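You operate a simulated robot arm through the tools that you are given. There is no shell and no other tool.

The job below is to be done with a simulated robot arm. You get a single attempt, and the scene is never put back.

JOB
Set the controls near the top of the island. At the end: the green knob on the steering mirror is turned to high; the blue knob on the steering mirror is turned to low; the magnet switch of the green mirror is switched on; the screw of the post holder is turned to free; whatever was shut is shut again. Leave all else as you found it, and nothing knocked over.

Only the result counts: the job must be done as asked and must still hold three seconds after the hand-in. Knocking over, shifting, dropping, spilling or breaking anything else fails it.

ROBOT AND FRAMES
A 7-joint arm with a two-finger parallel gripper, fixed in place. Base frame: the origin is at the foot of the arm, x ahead of it, y to its left, z up; the work surface is at about z = 850. Units: mm, rad, N and s.
Its first joint turns from -2.304 to 2.304 rad. Payload 3.91 kg.
The TCP is the grasp point between the finger pads, 30 mm short of the fingertips. In the tool frame z runs along the fingers and y along their closing line. The gripper opens to 110 mm. The fingers are 20 mm wide and 10 mm thick; the gripper's body (48 by 112 mm) begins 55 mm behind the TCP.
Orientation is that of the tool frame in the base frame, as a unit quaternion [w, x, y, z]. With the fingers straight down and closing along the base's y, the tool's x points along the base's -x, its y along +y and its z along -z.

CONTROLS
- The arm moves only by the tool drive_tool. Its argument "series" is one flat list of numbers, 6 for each row, row after row: the shift along the base's x, y, z in mm, then the turn, a rotation vector about the base's x, y, z in rad. In form: [x, y, z, wx, wy, wz, x, y, z, wx, wy, wz, ...]. A call has 1 to 20 rows; each row is the pose to reach, as a shift and turn from the pose commanded when the call began. "fingers" is the finger opening in mm, from 0 to 110, set as the call begins (left out, the last holds). A row lasts 0.2 s, in which the tool goes at most 50 mm and 0.15 rad; a call with a longer step from one row to the next is refused whole, and so is a gripper value outside its range. Where a pose cannot be reached the arm comes as near as it can. A force on the tool above 40 N (or 10 N above the force at the start of the call, whichever is more), or a blocked arm, ends the call early, and 0.2 s more pass. Each finger travels about 108 mm/s and halts on what it meets, pressing with about 30 N; the grip force reading is that of the motor and also rises with nothing between the fingers. The clock runs only during rows and for 0.2 s after the last one: add rows that repeat a pose to give the fingers time. It gives the time, the measured TCP pose, the force on the tool (base axes), the opening and the grip force at its end, in the units of the frame above (readings bear some noise), with the torque about the TCP (base axes, N m) and any sound that the robot's microphone picked up.
- Cameras (640 x 400 px; columns grow to the right, rows downward): "scene" is fixed at [50.4, -649.2, 1551.7]; the picture's right is [0.81, -0.59, 0.00], its down [-0.26, -0.35, -0.90] and it looks along [0.53, 0.73, -0.43] (base axes); focal length 322 px, centre (320, 200). "wrist" rides on the gripper at [72, 17, -103] in the tool frame; the picture's right is [-0.23, 0.97, 0.00], its down [-0.76, -0.18, -0.62] and it looks along [-0.61, -0.14, 0.78] (tool axes); focal length 222 px, centre (320, 200). There is no depth. A picture from a camera that has moved, and an enlarged one, comes with that camera's place and axes in the base frame and with its lens.
- capture(camera): a new picture of that camera. No time passes.
- zoom(camera, box): a new picture of the part [left, top, right, bottom] of that camera's present view, enlarged. No time passes.
- job_done(): hands the job in; it is judged then, once.

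Nothing tells you positions but the pictures and the camera data. Unless the task says otherwise, let go and move clear before handing in.

The tools are called by a JSON object that holds its "op" and its "data". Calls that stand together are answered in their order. drive_tool: Moves the arm, as the interface text tells. Its arguments: {"type":"object","properties":{"series":{"type":"array"},"fingers":{"type":"number"}},"required":["series"]} The other tools are called the same way: capture (camera) takes a picture; zoom (camera, box) takes an enlarged picture of a part of a camera's view; job_done () hands the job in.

At the start:

```text
clock: 0.0
position: [727.3, 150.6, 1394.1]
tool_rot: [0.0, 0.0, 1.0, 0.001]
wrist_force: [1.2, -1.0, 0.2]
moment: [0.01, 0.0, -0.01]
gripper_width: 109.9
gripper_force: 0.0
```

scene: 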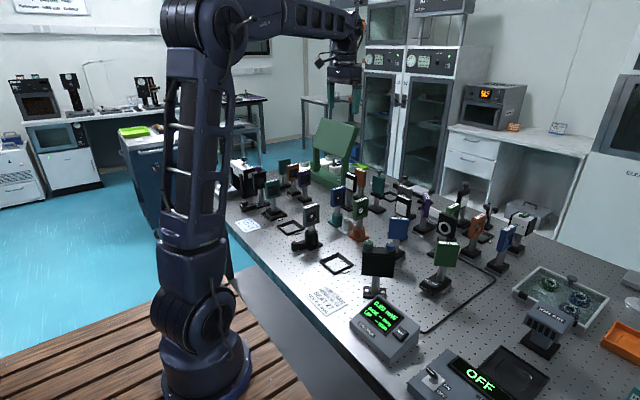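
wrist: 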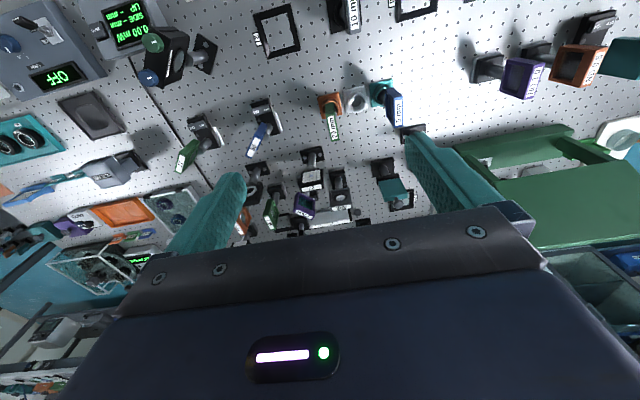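

I see an optics table with many mounts; the steering mirror (with a green and a blue knob) seems to be near the display box. I'll zoom in on several parts to identify everything.

{"op": "zoom", "data": {"camera": "scene", "box": [320, 220, 480, 320]}}

{"op": "zoom", "data": {"camera": "scene", "box": [220, 140, 380, 240]}}

{"op": "zoom", "data": {"camera": "scene", "box": [380, 170, 540, 270]}}

{"op": "zoom", "data": {"camera": "scene", "box": [340, 300, 500, 400]}}

{"op": "zoom", "data": {"camera": "scene", "box": [480, 250, 640, 350]}}

{"op": "zoom", "data": {"camera": "scene", "box": [280, 110, 440, 210]}}

{"op": "zoom", "data": {"camera": "wrist", "box": [0, 0, 240, 150]}}

{"op": "zoom", "data": {"camera": "wrist", "box": [160, 80, 400, 230]}}

{"op": "zoom", "data": {"camera": "wrist", "box": [0, 140, 240, 290]}}

{"op": "zoom", "data": {"camera": "wrist", "box": [400, 0, 640, 150]}}

```text
4.00 times, centred on (400, 270) of scene
camera zoom: at [50.4, -649.2, 1551.7], right [0.81, -0.59, 0.0], down [-0.26, -0.35, -0.9], along [0.53, 0.73, -0.43], focal length 1288 px, centre (0, -80)
```

zoom: 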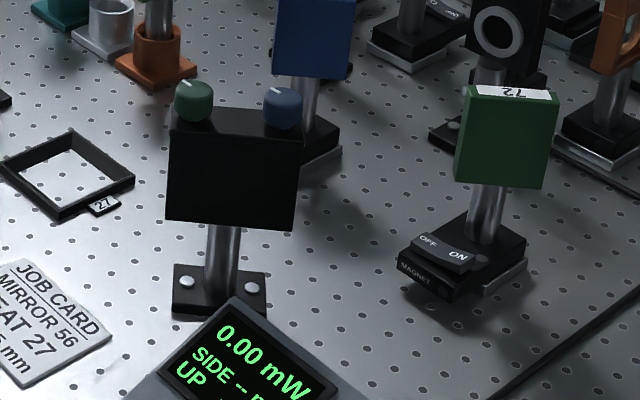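

```text
4.00 times, centred on (300, 190) of scene
camera zoom: at [50.4, -649.2, 1551.7], right [0.81, -0.59, 0.0], down [-0.26, -0.35, -0.9], along [0.53, 0.73, -0.43], focal length 1288 px, centre (400, 240)
```

zoom: 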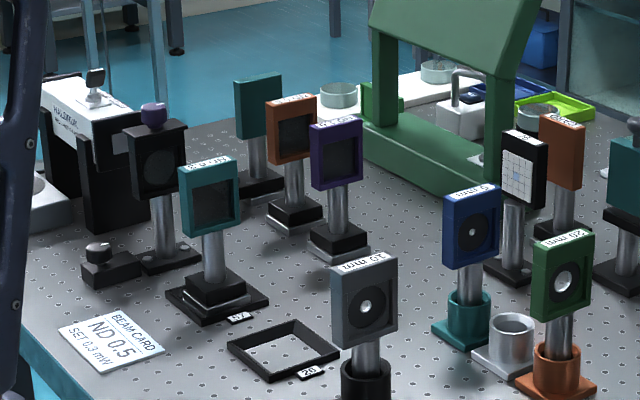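

```text
4.00 times, centred on (460, 220) of scene
camera zoom: at [50.4, -649.2, 1551.7], right [0.81, -0.59, 0.0], down [-0.26, -0.35, -0.9], along [0.53, 0.73, -0.43], focal length 1288 px, centre (-240, 120)
```

zoom: 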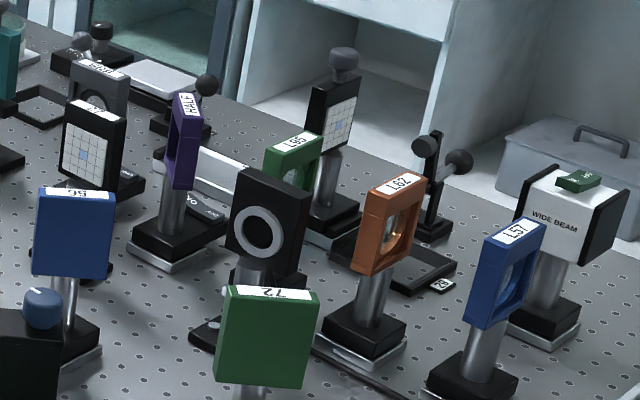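

```text
4.00 times, centred on (420, 350) of scene
camera zoom: at [50.4, -649.2, 1551.7], right [0.81, -0.59, 0.0], down [-0.26, -0.35, -0.9], along [0.53, 0.73, -0.43], focal length 1288 px, centre (-80, -400)
```

zoom: 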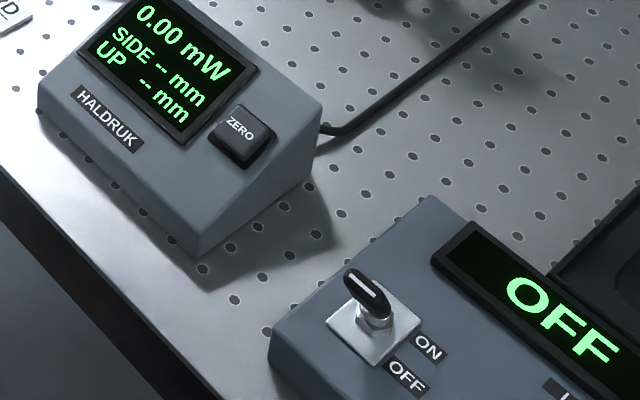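

```text
4.00 times, centred on (560, 300) of scene
camera zoom: at [50.4, -649.2, 1551.7], right [0.81, -0.59, 0.0], down [-0.26, -0.35, -0.9], along [0.53, 0.73, -0.43], focal length 1288 px, centre (-640, -200)
```

zoom: 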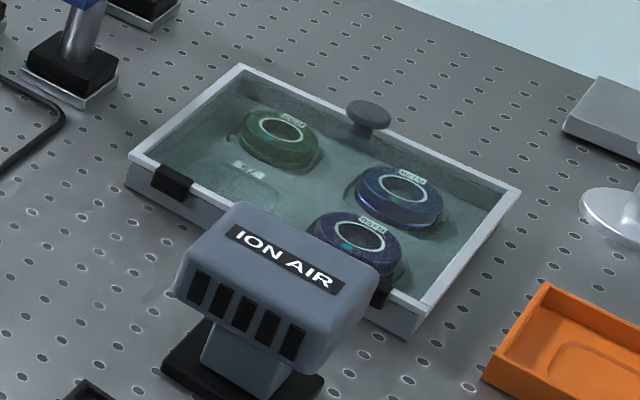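

```text
4.00 times, centred on (360, 160) of scene
camera zoom: at [50.4, -649.2, 1551.7], right [0.81, -0.59, 0.0], down [-0.26, -0.35, -0.9], along [0.53, 0.73, -0.43], focal length 1288 px, centre (160, 360)
```

zoom: 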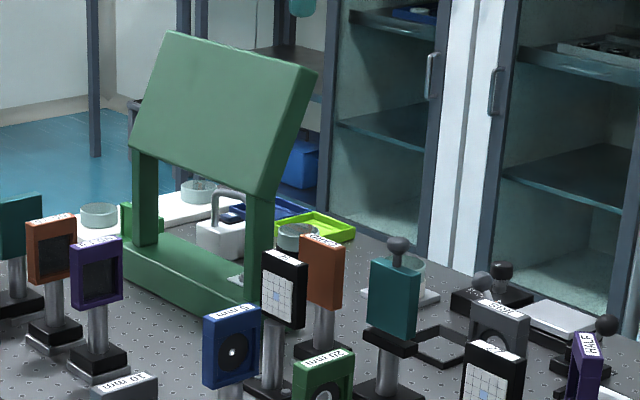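

```text
2.67 times, centred on (120, 75) of wrist
camera zoom: at [653.1, 168.1, 1497.9], right [0.23, 0.97, 0.0], down [0.76, -0.18, 0.62], along [0.61, -0.14, -0.78], focal length 592 px, centre (853, 533)
```

zoom: 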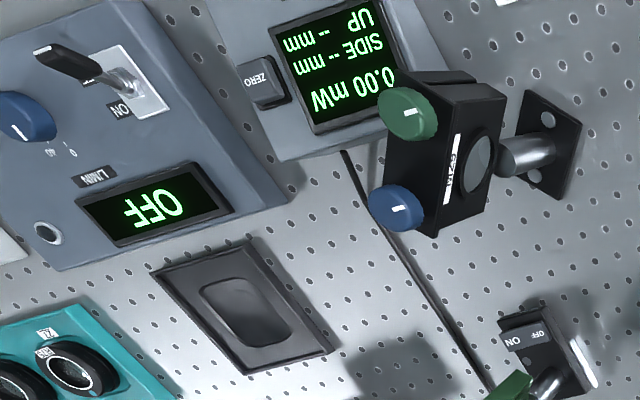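

```text
2.67 times, centred on (280, 155) of wrist
camera zoom: at [653.1, 168.1, 1497.9], right [0.23, 0.97, 0.0], down [0.76, -0.18, 0.62], along [0.61, -0.14, -0.78], focal length 592 px, centre (427, 320)
```

zoom: 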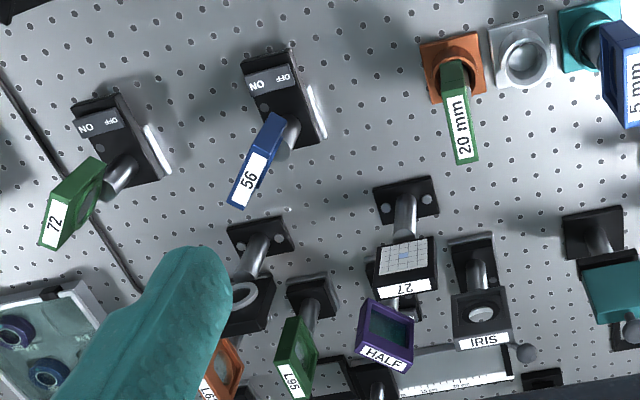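

```text
2.67 times, centred on (120, 215) of wrist
camera zoom: at [653.1, 168.1, 1497.9], right [0.23, 0.97, 0.0], down [0.76, -0.18, 0.62], along [0.61, -0.14, -0.78], focal length 592 px, centre (853, 160)
```

zoom: 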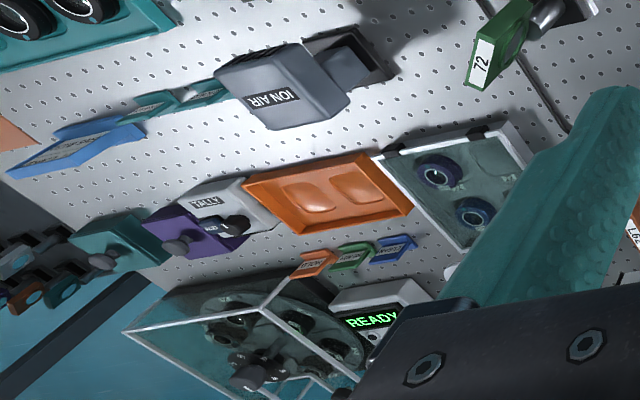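

```text
2.67 times, centred on (520, 75) of wrist
camera zoom: at [653.1, 168.1, 1497.9], right [0.23, 0.97, 0.0], down [0.76, -0.18, 0.62], along [0.61, -0.14, -0.78], focal length 592 px, centre (-213, 533)
```

zoom: 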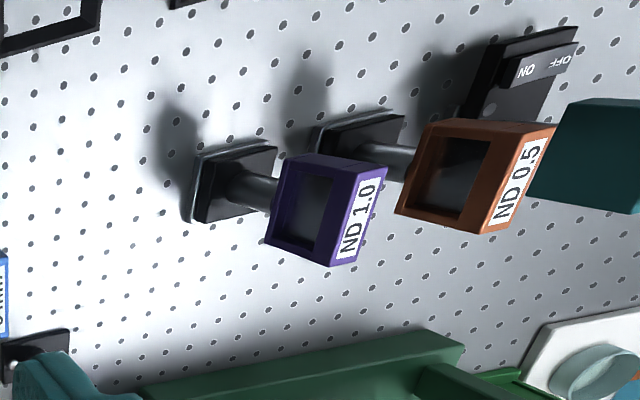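

The steering mirror (green and blue knobs on top) is around (637,-126), with knobs at about z=1042; the green mirror "72" with its magnet rocker is behind it. I need tighter zooms to read the knob scales, the rocker and the post-holder screw.

{"op": "zoom", "data": {"camera": "scene", "box": [356, 232, 404, 262]}}

{"op": "zoom", "data": {"camera": "wrist", "box": [120, 20, 200, 90]}}

{"op": "zoom", "data": {"camera": "scene", "box": [280, 200, 344, 260]}}

{"op": "zoom", "data": {"camera": "scene", "box": [416, 270, 464, 300]}}

{"op": "zoom", "data": {"camera": "scene", "box": [325, 205, 389, 245]}}

{"op": "zoom", "data": {"camera": "wrist", "box": [230, 0, 450, 140]}}

{"op": "zoom", "data": {"camera": "scene", "box": [400, 330, 560, 400]}}

{"op": "zoom", "data": {"camera": "scene", "box": [220, 150, 290, 200]}}

```text
13.33 times, centred on (380, 247) of scene
camera zoom: at [50.4, -649.2, 1551.7], right [0.81, -0.59, 0.0], down [-0.26, -0.35, -0.9], along [0.53, 0.73, -0.43], focal length 4293 px, centre (-480, -427)
```

zoom: 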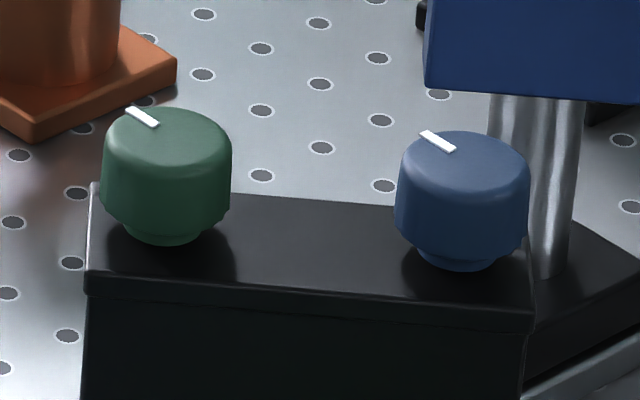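

```text
5.71 times, centred on (160, 55) of wrist
camera zoom: at [653.1, 168.1, 1497.9], right [0.23, 0.97, 0.0], down [0.76, -0.18, 0.62], along [0.61, -0.14, -0.78], focal length 1269 px, centre (1234, 1029)
```

zoom: 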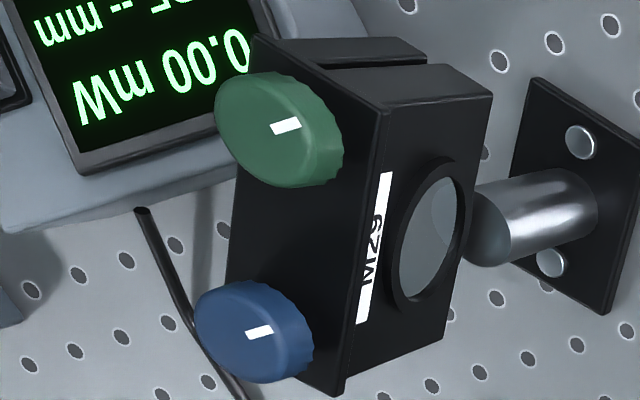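

```text
6.67 times, centred on (312, 230) of scene
camera zoom: at [50.4, -649.2, 1551.7], right [0.81, -0.59, 0.0], down [-0.26, -0.35, -0.9], along [0.53, 0.73, -0.43], focal length 2146 px, centre (373, 0)
```

zoom: 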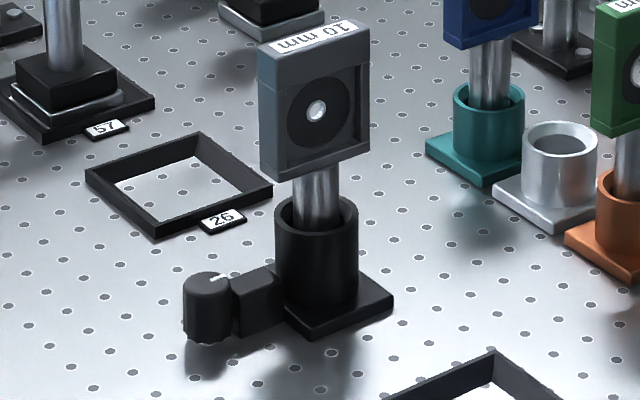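

```text
13.33 times, centred on (440, 285) of scene
camera zoom: at [50.4, -649.2, 1551.7], right [0.81, -0.59, 0.0], down [-0.26, -0.35, -0.9], along [0.53, 0.73, -0.43], focal length 4293 px, centre (-1280, -933)
```

zoom: 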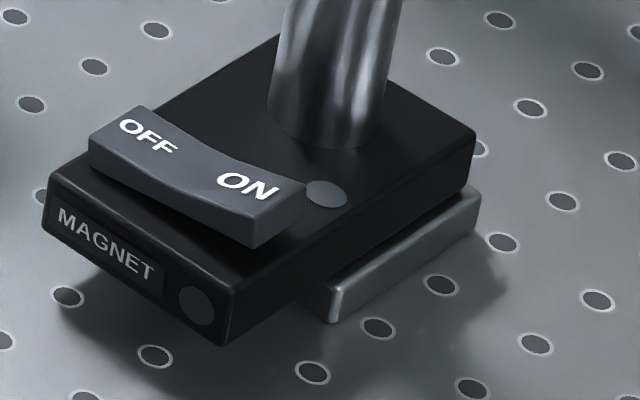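

```text
10.00 times, centred on (357, 225) of scene
camera zoom: at [50.4, -649.2, 1551.7], right [0.81, -0.59, 0.0], down [-0.26, -0.35, -0.9], along [0.53, 0.73, -0.43], focal length 3220 px, centre (-50, -50)
```

zoom: 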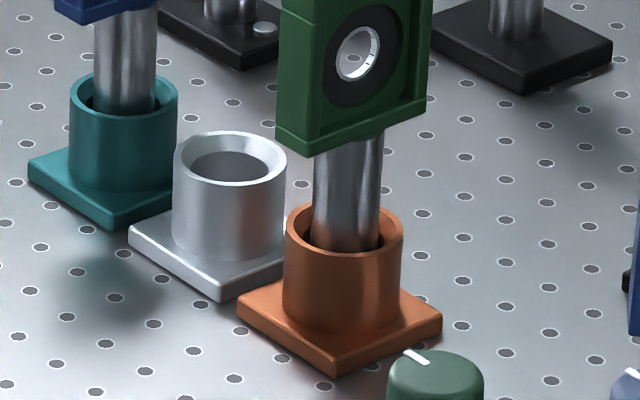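

```text
2.86 times, centred on (340, 70) of wrist
camera zoom: at [653.1, 168.1, 1497.9], right [0.23, 0.97, 0.0], down [0.76, -0.18, 0.62], along [0.61, -0.14, -0.78], focal length 635 px, centre (263, 571)
```

zoom: 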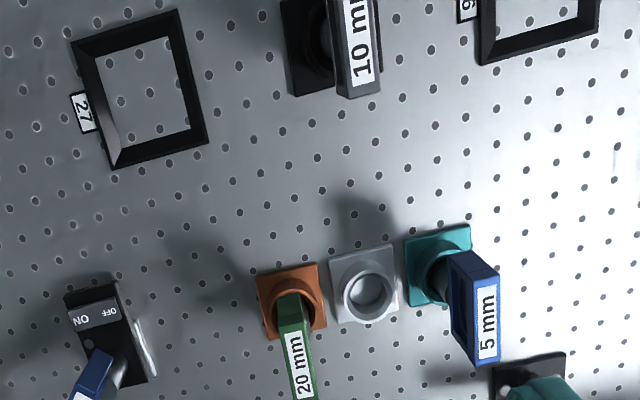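

```text
4.00 times, centred on (480, 365) of scene
camera zoom: at [50.4, -649.2, 1551.7], right [0.81, -0.59, 0.0], down [-0.26, -0.35, -0.9], along [0.53, 0.73, -0.43], focal length 1288 px, centre (-320, -460)
```

zoom: 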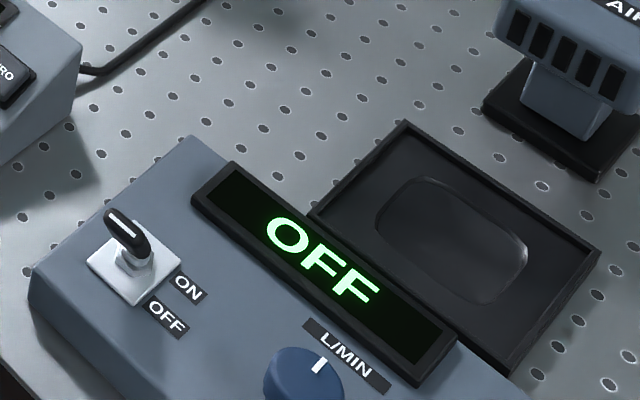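

```text
8.00 times, centred on (255, 175) of scene
camera zoom: at [50.4, -649.2, 1551.7], right [0.81, -0.59, 0.0], down [-0.26, -0.35, -0.9], along [0.53, 0.73, -0.43], focal length 2576 px, centre (840, 400)
```

zoom: 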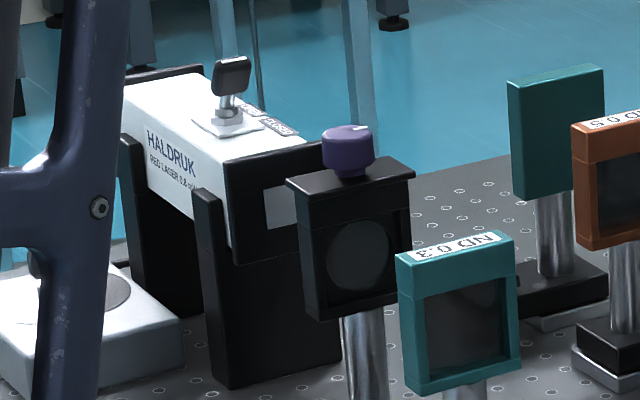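

The steering mirror knobs have white pointers, the black post holder (10 mm) has a side screw knob, and the green mirror 72's rocker seems pressed at OFF. I'll fly the wrist camera over the steering mirror for a closer look.

{"op": "drive_tool", "data": {"series": [-11, -35, -20, 0, 0, 0, -22, -70, -40, 0, 0, 0, -33, -105, -60, 0, 0, 0, -44, -140, -80, 0, 0, 0, -55, -175, -100, 0, 0, 0, -66, -210, -120, 0, 0, 0, -77, -245, -140, 0, 0, 0, -87, -277, -160, 0, 0, 0], "fingers": 60}}

{"op": "capture", "data": {"camera": "wrist"}}

{"op": "capture", "data": {"camera": "scene"}}

```text
clock: 1.8
position: [640.5, -124.5, 1233.6]
tool_rot: [0.0, 0.0, 1.0, 0.0]
wrist_force: [0.2, -0.6, 0.1]
moment: [-0.03, 0.02, 0.01]
gripper_width: 59.6
gripper_force: 0.0
```

```text
taken
camera wrist: at [566.7, -107.9, 1338.4], right [0.23, 0.97, 0.0], down [0.76, -0.18, 0.62], along [0.61, -0.14, -0.78], focal length 222 px, centre (320, 200)
```

wrist: 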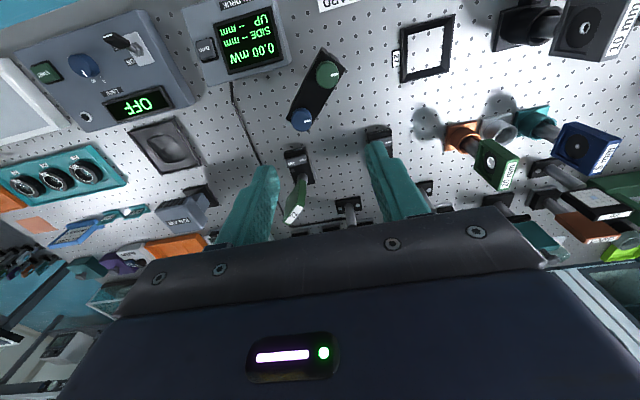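

```text
taken
```

scene: 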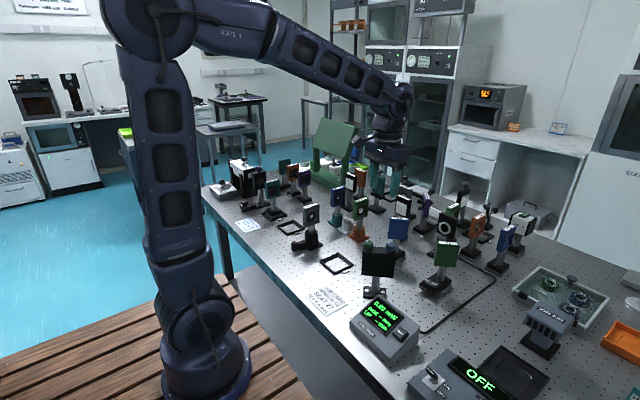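

Knob estimates agree: green about (615,-107), blue about (659,-150). Zooming in for scales.

{"op": "zoom", "data": {"camera": "wrist", "box": [272, 40, 368, 140]}}

{"op": "zoom", "data": {"camera": "wrist", "box": [270, 140, 330, 230]}}

{"op": "zoom", "data": {"camera": "wrist", "box": [480, 0, 640, 100]}}

```text
4.00 times, centred on (320, 90) of wrist
camera zoom: at [566.7, -107.9, 1338.4], right [0.23, 0.97, 0.0], down [0.76, -0.18, 0.62], along [0.61, -0.14, -0.78], focal length 888 px, centre (320, 640)
```

zoom: 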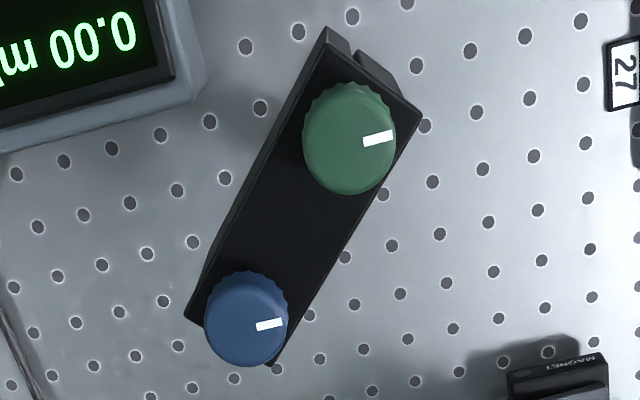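

```text
4.44 times, centred on (300, 185) of wrist
camera zoom: at [566.7, -107.9, 1338.4], right [0.23, 0.97, 0.0], down [0.76, -0.18, 0.62], along [0.61, -0.14, -0.78], focal length 987 px, centre (409, 267)
```

zoom: 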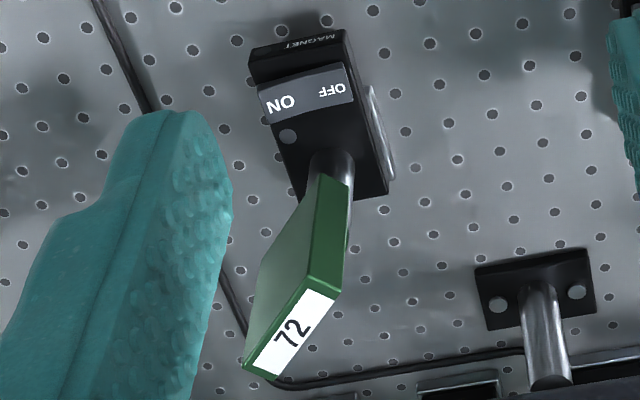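

```text
4.00 times, centred on (560, 50) of wrist
camera zoom: at [566.7, -107.9, 1338.4], right [0.23, 0.97, 0.0], down [0.76, -0.18, 0.62], along [0.61, -0.14, -0.78], focal length 888 px, centre (-640, 800)
```

zoom: 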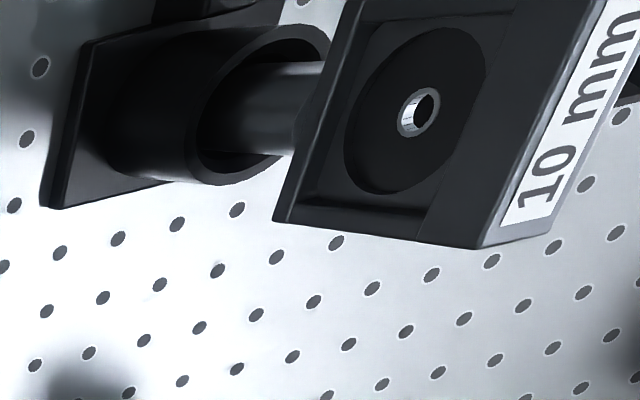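

The knobs carry no printed scale as far as I can see. I'll check the controller's dial for the lab's turn convention and look at the mirror once more at the highest zoom for tick marks.

{"op": "zoom", "data": {"camera": "wrist", "box": [16, 20, 176, 130]}}

{"op": "zoom", "data": {"camera": "wrist", "box": [310, 50, 342, 94]}}

{"op": "zoom", "data": {"camera": "wrist", "box": [286, 100, 318, 136]}}

{"op": "zoom", "data": {"camera": "scene", "box": [296, 235, 320, 253]}}

{"op": "zoom", "data": {"camera": "scene", "box": [256, 165, 276, 180]}}

```text
3.64 times, centred on (96, 75) of wrist
camera zoom: at [566.7, -107.9, 1338.4], right [0.23, 0.97, 0.0], down [0.76, -0.18, 0.62], along [0.61, -0.14, -0.78], focal length 808 px, centre (1134, 654)
```

zoom: 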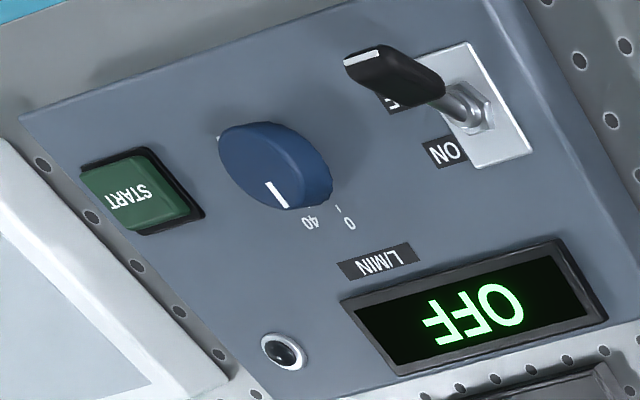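

```text
9.09 times, centred on (326, 72) of wrist
camera zoom: at [566.7, -107.9, 1338.4], right [0.23, 0.97, 0.0], down [0.76, -0.18, 0.62], along [0.61, -0.14, -0.78], focal length 2019 px, centre (266, 1364)
```

zoom: 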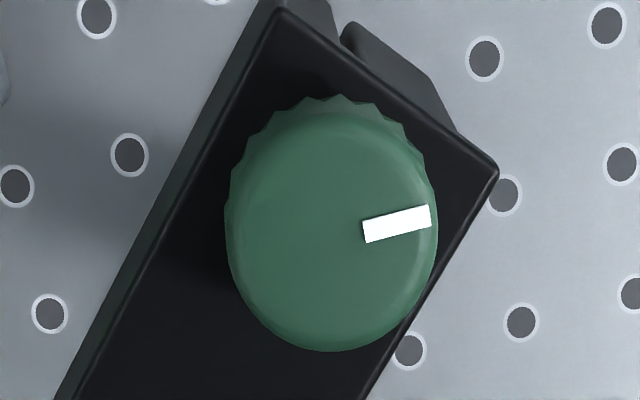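

```text
11.11 times, centred on (302, 118) of wrist
camera zoom: at [566.7, -107.9, 1338.4], right [0.23, 0.97, 0.0], down [0.76, -0.18, 0.62], along [0.61, -0.14, -0.78], focal length 2468 px, centre (520, 1111)
```

zoom: 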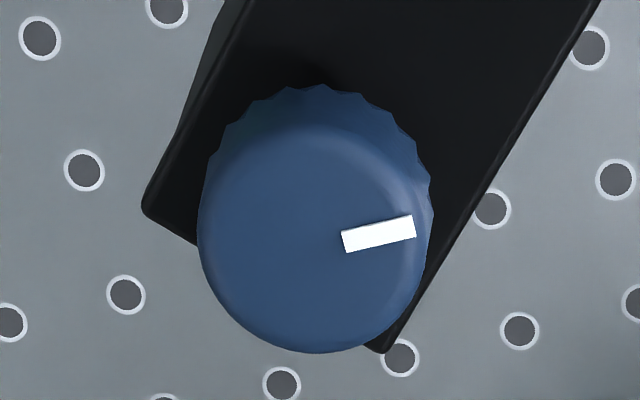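

```text
16.00 times, centred on (308, 244) of scene
camera zoom: at [50.4, -649.2, 1551.7], right [0.81, -0.59, 0.0], down [-0.26, -0.35, -0.9], along [0.53, 0.73, -0.43], focal length 5151 px, centre (512, -504)
```

zoom: 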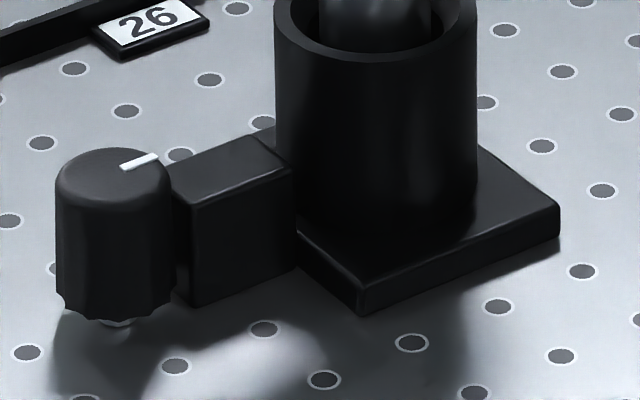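

```text
16.00 times, centred on (266, 172) of scene
camera zoom: at [50.4, -649.2, 1551.7], right [0.81, -0.59, 0.0], down [-0.26, -0.35, -0.9], along [0.53, 0.73, -0.43], focal length 5151 px, centre (1184, 640)
```

zoom: 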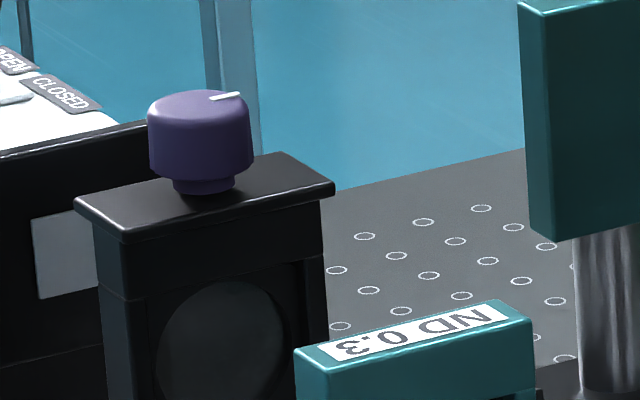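

The controller dial reads 0→40 clockwise, so clockwise means higher; I'll turn green clockwise, blue counter-clockwise and the screw counter-clockwise. First I'll hover just above the green knob to check alignment.

{"op": "drive_tool", "data": {"series": [-8, 5, -40, 0, 0, 0, -16, 10, -80, 0, 0, 0, -25, 16, -118, 0, 0, 0, -25, 16, -118, 0, 0, 0], "fingers": 52}}

{"op": "capture", "data": {"camera": "wrist"}}

{"op": "zoom", "data": {"camera": "scene", "box": [336, 200, 416, 270]}}

```text
clock: 2.8
position: [613.5, -109.3, 1114.9]
tool_rot: [0.0, 0.0, 1.0, 0.0]
wrist_force: [-0.6, 0.4, -0.3]
moment: [0.0, -0.01, 0.0]
gripper_width: 52.0
gripper_force: 0.0
```

```text
taken
camera wrist: at [541.0, -92.9, 1218.9], right [0.23, 0.97, 0.0], down [0.76, -0.18, 0.62], along [0.61, -0.14, -0.78], focal length 222 px, centre (320, 200)
```

wrist: 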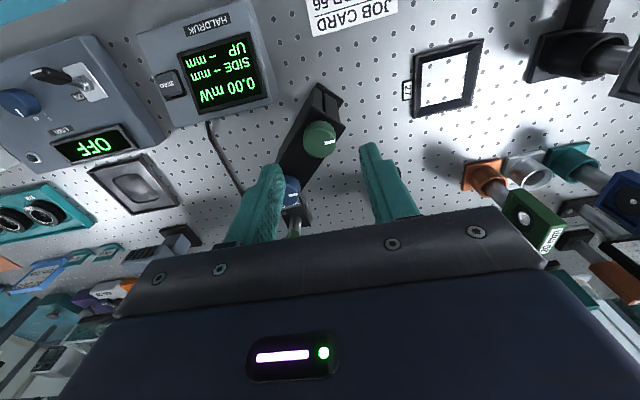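

```text
5.71 times, centred on (376, 235) of scene
camera zoom: at [50.4, -649.2, 1551.7], right [0.81, -0.59, 0.0], down [-0.26, -0.35, -0.9], along [0.53, 0.73, -0.43], focal length 1840 px, centre (0, 0)
```

zoom: 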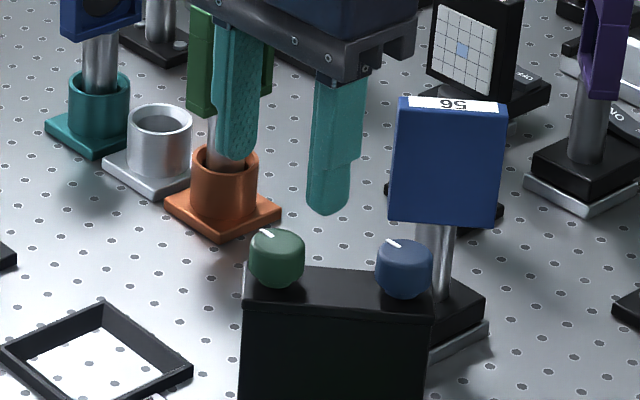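

The green knob is centred at about (615,-110), top z≈1047. I'll pre-rotate counter-clockwise to leave clockwise room, then descend around the knob with the fingers open.

{"op": "drive_tool", "data": {"series": [0, 0, 0, 0, 0, 0.14, 0.5, 0, 0, 0, 0, 0.28, 1, 0, -5, 0, 0, 0.42, 1, 0, -10, 0, 0, 0.56, 1, 0, -15, 0, 0, 0.7, 1, 0, -20, 0, 0, 0.7, 1, 0, -20, 0, 0, 0.7], "fingers": 50}}

{"op": "capture", "data": {"camera": "wrist"}}

{"op": "zoom", "data": {"camera": "scene", "box": [336, 200, 416, 270]}}

```text
clock: 4.4
position: [617.0, -109.5, 1095.7]
tool_rot: [0.0, -0.343, 0.939, 0.001]
wrist_force: [-0.3, -0.4, -0.4]
moment: [-0.02, 0.03, 0.0]
gripper_width: 50.2
gripper_force: 0.1
```

```text
taken
camera wrist: at [548.7, -143.6, 1200.0], right [-0.45, 0.89, 0.0], down [0.7, 0.36, 0.62], along [0.56, 0.28, -0.78], focal length 222 px, centre (320, 200)
```

wrist: 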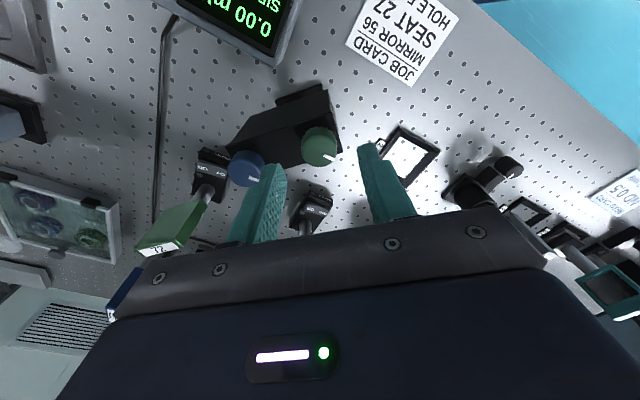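

```text
5.71 times, centred on (376, 235) of scene
camera zoom: at [50.4, -649.2, 1551.7], right [0.81, -0.59, 0.0], down [-0.26, -0.35, -0.9], along [0.53, 0.73, -0.43], focal length 1840 px, centre (0, 0)
```

zoom: 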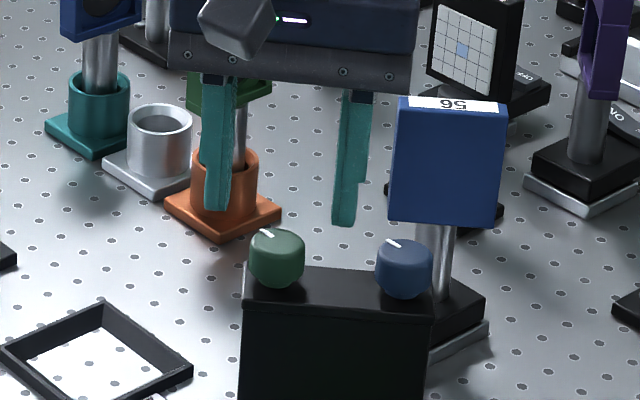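

Alignment looks right. Descending 35 mm so the fingertips straddle the knob just above the block.

{"op": "drive_tool", "data": {"series": [-1, 0, -12, 0, 0, 0, -1.5, -0.5, -24, 0, 0, 0, -1.5, -0.5, -34, 0, 0, 0, -1.5, -0.5, -34, 0, 0, 0]}}

{"op": "capture", "data": {"camera": "wrist"}}

{"op": "zoom", "data": {"camera": "scene", "box": [336, 200, 416, 270]}}

```text
clock: 5.4
position: [615.5, -109.4, 1062.4]
tool_rot: [0.0, -0.343, 0.939, 0.0]
wrist_force: [-0.8, 0.3, -0.8]
moment: [-0.01, -0.01, -0.02]
gripper_width: 50.0
gripper_force: 0.1
```

```text
taken
camera wrist: at [547.0, -143.5, 1166.6], right [-0.45, 0.89, 0.0], down [0.7, 0.35, 0.62], along [0.56, 0.28, -0.78], focal length 222 px, centre (320, 200)
```

wrist: 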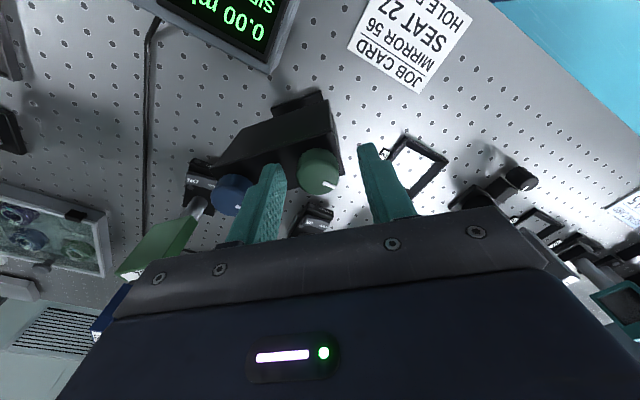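

```text
5.71 times, centred on (376, 235) of scene
camera zoom: at [50.4, -649.2, 1551.7], right [0.81, -0.59, 0.0], down [-0.26, -0.35, -0.9], along [0.53, 0.73, -0.43], focal length 1840 px, centre (0, 0)
```

zoom: 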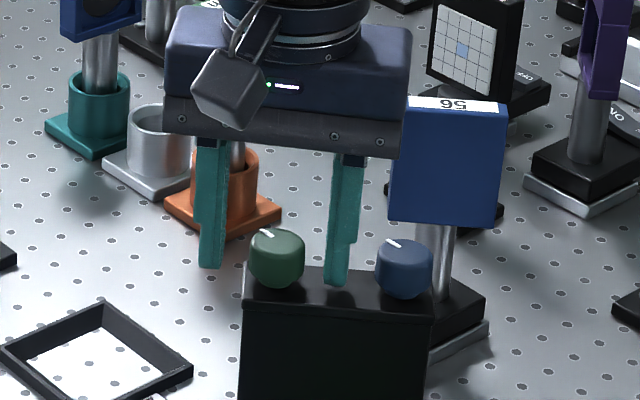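

Fingers straddle the green knob, tips a few mm above the block. Closing now.

{"op": "drive_tool", "data": {"series": [0, 0, 0, 0, 0, 0, 0, 0, 0, 0, 0, 0, 0, 0, 0, 0, 0, 0], "fingers": 15}}

{"op": "capture", "data": {"camera": "wrist"}}

{"op": "zoom", "data": {"camera": "scene", "box": [336, 200, 416, 270]}}

```text
clock: 6.2
position: [615.2, -110.6, 1062.6]
tool_rot: [0.0, -0.343, 0.939, 0.0]
wrist_force: [19.4, -20.7, -3.0]
moment: [-0.28, -0.29, -0.06]
gripper_width: 26.7
gripper_force: 45.4
```

```text
taken
camera wrist: at [547.9, -144.7, 1166.5], right [-0.45, 0.89, 0.0], down [0.7, 0.35, 0.62], along [0.56, 0.28, -0.78], focal length 222 px, centre (320, 200)
```

wrist: 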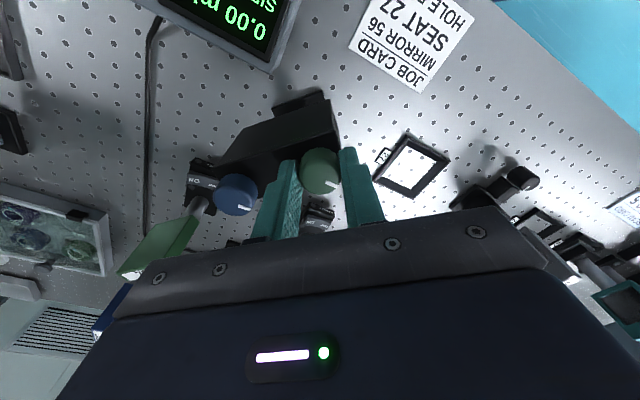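

```text
5.71 times, centred on (376, 235) of scene
camera zoom: at [50.4, -649.2, 1551.7], right [0.81, -0.59, 0.0], down [-0.26, -0.35, -0.9], along [0.53, 0.73, -0.43], focal length 1840 px, centre (0, 0)
```

zoom: 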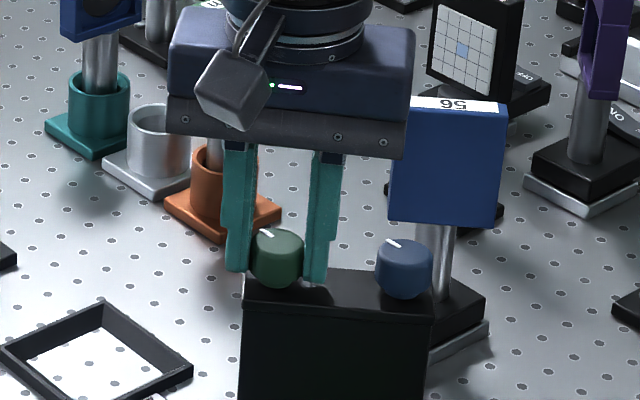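

Gripped at 26.7 mm width, but a 28 N side load shows I'm off centre by a millimetre or two. I'll relieve it by shifting along (+x,-y).

{"op": "drive_tool", "data": {"series": [0.7, -0.7, 0, 0, 0, 0, 0.7, -0.7, 0, 0, 0, 0]}}

```text
clock: 6.8
position: [614.7, -110.1, 1061.7]
tool_rot: [0.0, -0.343, 0.94, 0.0]
wrist_force: [19.2, -13.4, 10.9]
moment: [-0.18, -0.01, 0.02]
gripper_width: 26.7
gripper_force: 44.7
```

Load dropped only slightly; I'll shift a bit further.

{"op": "drive_tool", "data": {"series": [1, -0.8, 0.3, 0, 0, 0, 1, -0.8, 0.3, 0, 0, 0]}}

```text
clock: 7.4
position: [615.5, -112.0, 1062.9]
tool_rot: [0.0, -0.344, 0.939, 0.0]
wrist_force: [9.9, 3.6, 16.4]
moment: [0.35, -1.03, 0.01]
gripper_width: 26.6
gripper_force: 45.2
```

Side load is mostly relieved. Now turning clockwise (negative about z), first about 0.6 rad.

{"op": "drive_tool", "data": {"series": [0.4, 0, 0.3, 0, 0, -0.1, 0.4, 0, 0.3, 0, 0, -0.2, 0.4, 0, 0.3, 0, 0, -0.3, 0.4, 0, 0.3, 0, 0, -0.4, 0.4, 0, 0.3, 0, 0, -0.5, 0.4, 0, 0.3, 0, 0, -0.6]}}

{"op": "zoom", "data": {"camera": "scene", "box": [336, 200, 416, 270]}}

{"op": "capture", "data": {"camera": "wrist"}}

```text
clock: 8.7
position: [615.5, -111.2, 1062.4]
tool_rot: [-0.001, -0.085, 0.996, 0.0]
wrist_force: [-9.9, 6.6, 12.9]
moment: [-0.28, 0.73, 0.0]
gripper_width: 26.6
gripper_force: 44.4
stopped in row 6: the force on the tool passed its limit at 41 N (the readings are from after the stop); the commanded pose is now the measured one
```

```text
5.71 times, centred on (376, 235) of scene
camera zoom: at [50.4, -649.2, 1551.7], right [0.81, -0.59, 0.0], down [-0.26, -0.35, -0.9], along [0.53, 0.73, -0.43], focal length 1840 px, centre (0, 0)
```

zoom: 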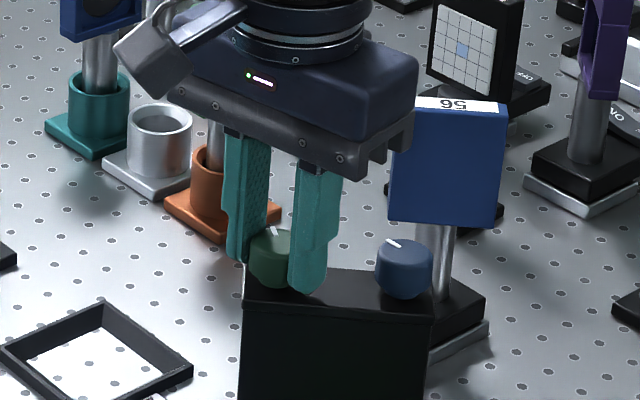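

```text
taken
camera wrist: at [540.2, -106.3, 1166.7], right [0.06, 1.0, 0.0], down [0.78, -0.05, 0.62], along [0.62, -0.04, -0.78], focal length 222 px, centre (320, 200)
```

wrist: 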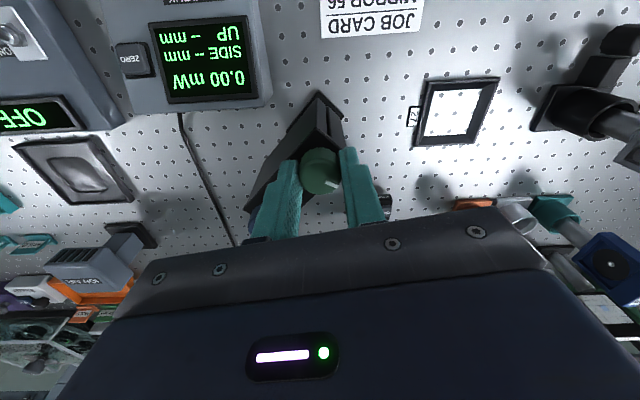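

The knob turned ~0.53 rad clockwise; a side force stopped the move, not a hard stop as far as torque shows. Continuing clockwise.

{"op": "drive_tool", "data": {"series": [-0.4, 0.3, 0.3, 0, 0, -0.1, -0.4, 0.3, 0.3, 0, 0, -0.2, -0.4, 0.3, 0.3, 0, 0, -0.3, -0.4, 0.3, 0.3, 0, 0, -0.4]}}

{"op": "zoom", "data": {"camera": "wrist", "box": [280, 130, 360, 210]}}

```text
clock: 9.7
position: [614.9, -110.7, 1063.6]
tool_rot: [0.0, 0.117, 0.993, 0.001]
wrist_force: [-14.1, 12.6, 27.1]
moment: [0.06, 1.2, 0.01]
gripper_width: 26.7
gripper_force: 45.5
```

```text
5.00 times, centred on (320, 170) of wrist
camera zoom: at [547.6, -77.2, 1166.5], right [0.45, 0.9, 0.0], down [0.7, -0.35, 0.62], along [0.56, -0.28, -0.78], focal length 1111 px, centre (320, 350)
```

zoom: 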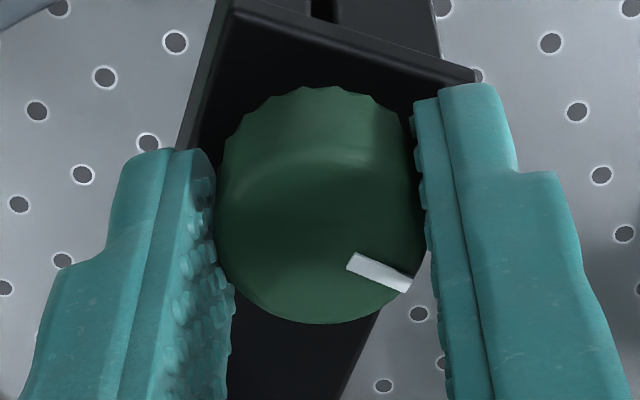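

The knob follows without slip (≈0.93 rad turned), no stop or click yet. There's an upward push on the tool, so I'll ease up slightly while continuing.

{"op": "drive_tool", "data": {"series": [-0.6, 0.6, 1.5, 0, 0, 0, -0.6, 0.6, 1.5, 0, 0, 0]}}

```text
clock: 10.3
position: [616.1, -110.0, 1062.8]
tool_rot: [-0.002, 0.116, 0.993, 0.0]
wrist_force: [2.0, 8.1, -25.9]
moment: [-0.55, -1.01, 0.03]
gripper_width: 26.6
gripper_force: 45.2
```

Overcorrected in z (stiff grip); backing off half and continuing clockwise.

{"op": "drive_tool", "data": {"series": [0, 0.2, -0.7, 0, 0, 0, 0, 0.2, -0.7, 0, 0, -0.1, 0, 0.2, -0.7, 0, 0, -0.2, 0, 0.2, -0.7, 0, 0, -0.3, 0, 0.2, -0.7, 0, 0, -0.4, 0, 0.2, -0.7, 0, 0, -0.4]}}

{"op": "zoom", "data": {"camera": "wrist", "box": [280, 130, 360, 210]}}

```text
clock: 11.7
position: [614.6, -109.8, 1063.3]
tool_rot: [-0.001, 0.311, 0.95, 0.0]
wrist_force: [4.6, 6.3, -21.0]
moment: [-0.05, 0.43, 0.01]
gripper_width: 26.5
gripper_force: 45.4
```

```text
5.00 times, centred on (320, 170) of wrist
camera zoom: at [566.1, -53.7, 1166.7], right [0.76, 0.65, 0.0], down [0.51, -0.59, 0.62], along [0.41, -0.47, -0.78], focal length 1111 px, centre (320, 350)
```

zoom: 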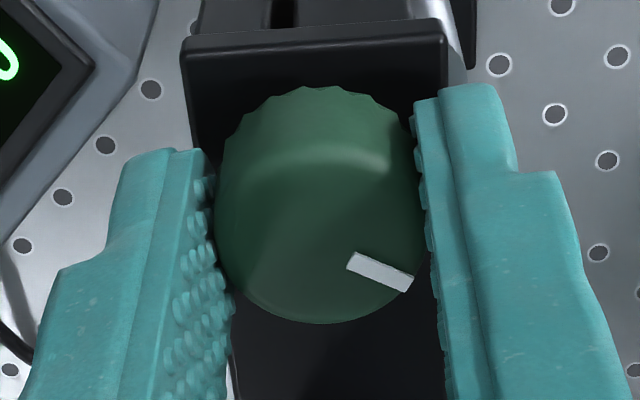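

No stop yet after 1.33 rad clockwise; the knob still follows. Continuing clockwise with small z relief, watching for a stop or a click.

{"op": "drive_tool", "data": {"series": [0, 0.2, -0.5, 0, 0, 0, 0, 0.2, -0.5, 0, 0, -0.1, 0, 0.2, -0.5, 0, 0, -0.2, 0, 0.2, -0.5, 0, 0, -0.3, 0, 0.2, -0.5, 0, 0, -0.4, 0, 0.2, -0.5, 0, 0, -0.5, 0, 0.2, -0.5, 0, 0, -0.5]}}

{"op": "zoom", "data": {"camera": "wrist", "box": [280, 130, 360, 210]}}

```text
clock: 13.3
position: [614.1, -109.9, 1063.0]
tool_rot: [0.0, 0.536, 0.845, 0.001]
wrist_force: [18.9, 6.5, -11.6]
moment: [-0.58, -0.3, 0.02]
gripper_width: 26.7
gripper_force: 44.9
```

```text
5.00 times, centred on (320, 170) of wrist
camera zoom: at [599.1, -37.1, 1166.7], right [0.98, 0.21, 0.0], down [0.16, -0.77, 0.62], along [0.13, -0.61, -0.78], focal length 1111 px, centre (320, 350)
```

zoom: 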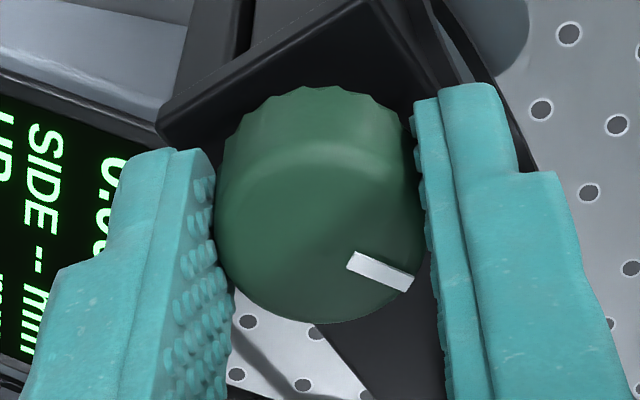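

1.83 rad clockwise so far with no stop. Keep going.

{"op": "drive_tool", "data": {"series": [0.5, 0.2, -0.3, 0, 0, -0.05, 0.5, 0.2, -0.3, 0, 0, -0.15, 0.5, 0.2, -0.3, 0, 0, -0.25, 0.5, 0.2, -0.3, 0, 0, -0.35, 0.5, 0.2, -0.3, 0, 0, -0.45, 0.5, 0.2, -0.3, 0, 0, -0.5, 0.5, 0.2, -0.3, 0, 0, -0.5]}}

{"op": "zoom", "data": {"camera": "wrist", "box": [280, 130, 360, 210]}}

```text
clock: 14.9
position: [615.5, -109.0, 1061.9]
tool_rot: [0.0, 0.728, 0.686, 0.001]
wrist_force: [25.1, -3.7, 10.7]
moment: [-0.43, -0.23, 0.03]
gripper_width: 26.6
gripper_force: 45.0
```

```text
5.00 times, centred on (320, 170) of wrist
camera zoom: at [636.1, -38.5, 1166.7], right [0.96, -0.29, 0.0], down [-0.23, -0.75, 0.62], along [-0.18, -0.6, -0.78], focal length 1111 px, centre (320, 350)
```

zoom: 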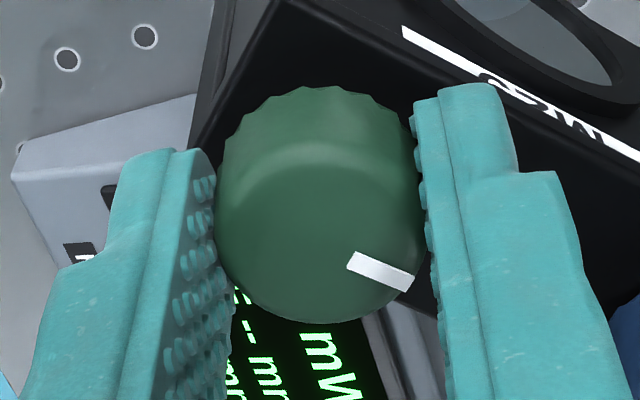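

2.33 rad clockwise, still following. Continue in small steps to look for the stop.

{"op": "drive_tool", "data": {"series": [0.6, 0, 0, 0, 0, -0.08, 0.6, 0, 0, 0, 0, -0.16, 0.6, 0, 0, 0, 0, -0.24, 0.6, 0, 0, 0, 0, -0.32, 0.6, 0, 0, 0, 0, -0.4, 0.6, 0, 0, 0, 0, -0.4]}}

{"op": "zoom", "data": {"camera": "wrist", "box": [280, 130, 360, 210]}}

```text
clock: 16.3
position: [616.5, -109.4, 1062.5]
tool_rot: [0.001, 0.85, 0.526, 0.0]
wrist_force: [18.3, -2.1, 1.3]
moment: [-0.03, -0.2, 0.29]
gripper_width: 26.6
gripper_force: 44.9
```

```text
5.00 times, centred on (320, 170) of wrist
camera zoom: at [662.5, -53.1, 1166.1], right [0.77, -0.64, 0.0], down [-0.5, -0.6, 0.62], along [-0.4, -0.48, -0.78], focal length 1111 px, centre (320, 350)
```

zoom: 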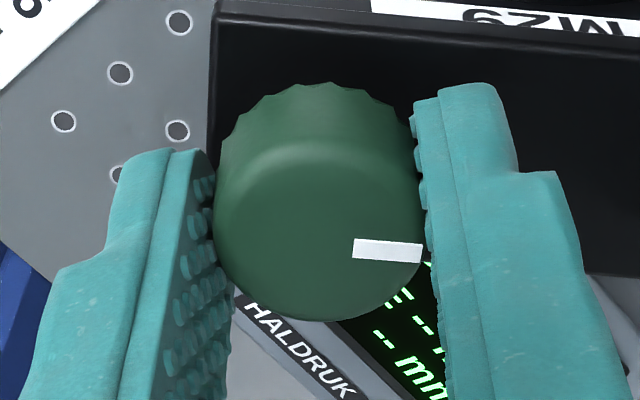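

The torque rose to 0.29 N·m and the fingers slipped on the knob: green is at its clockwise stop, i.e. high. I'll release and lift.

{"op": "drive_tool", "data": {"series": [0, 0, 0, 0, 0, 0, 0, 0, 0, 0, 0, 0, 0, 0, 0, 0, 0, 0], "fingers": 46}}

{"op": "drive_tool", "data": {"series": [0, 0, 15, 0, 0, 0, 0, 0, 35, 0, 0, 0, 0, 0, 60, 0, 0, 0, 0, 0, 60, 0, 0, 0]}}

{"op": "capture", "data": {"camera": "wrist"}}

{"op": "zoom", "data": {"camera": "scene", "box": [336, 200, 416, 270]}}

```text
clock: 17.1
position: [615.7, -109.5, 1062.6]
tool_rot: [0.0, 0.85, 0.528, 0.001]
wrist_force: [-0.6, 0.4, 0.5]
moment: [-0.03, 0.03, -0.01]
gripper_width: 46.1
gripper_force: 0.1
```

```text
clock: 18.1
position: [617.3, -109.4, 1122.2]
tool_rot: [0.001, 0.849, 0.528, 0.001]
wrist_force: [-0.1, 0.5, -0.8]
moment: [-0.03, 0.02, 0.0]
gripper_width: 46.0
gripper_force: 0.1
```

```text
taken
camera wrist: at [662.1, -52.2, 1226.3], right [0.77, -0.64, 0.0], down [-0.5, -0.6, 0.62], along [-0.4, -0.48, -0.78], focal length 222 px, centre (320, 200)
```

wrist: 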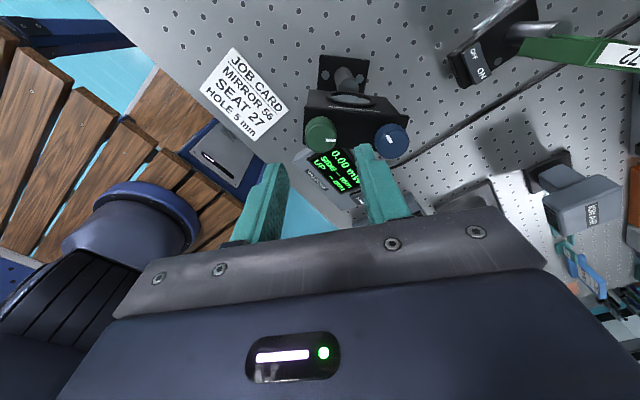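

```text
5.71 times, centred on (376, 235) of scene
camera zoom: at [50.4, -649.2, 1551.7], right [0.81, -0.59, 0.0], down [-0.26, -0.35, -0.9], along [0.53, 0.73, -0.43], focal length 1840 px, centre (0, 0)
```

zoom: 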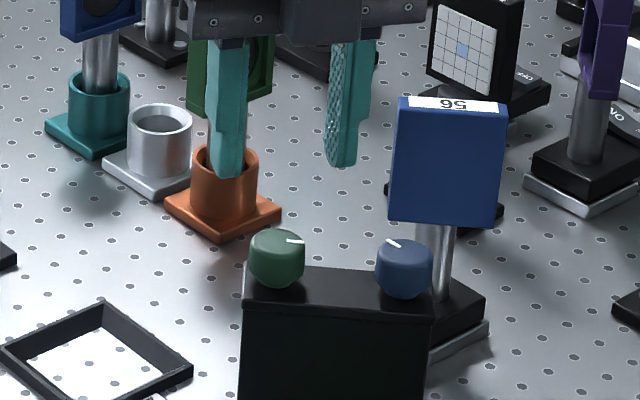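

Green pointer now faces the blue knob and the mirror hasn't moved. Next, locate the blue knob precisely.

{"op": "zoom", "data": {"camera": "wrist", "box": [296, 90, 424, 170]}}

```text
5.00 times, centred on (360, 130) of wrist
camera zoom: at [662.1, -52.2, 1226.3], right [0.77, -0.64, 0.0], down [-0.5, -0.6, 0.62], along [-0.4, -0.48, -0.78], focal length 1111 px, centre (120, 550)
```

zoom: 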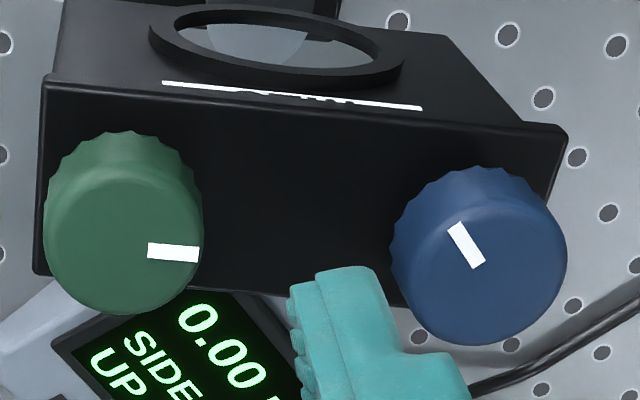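

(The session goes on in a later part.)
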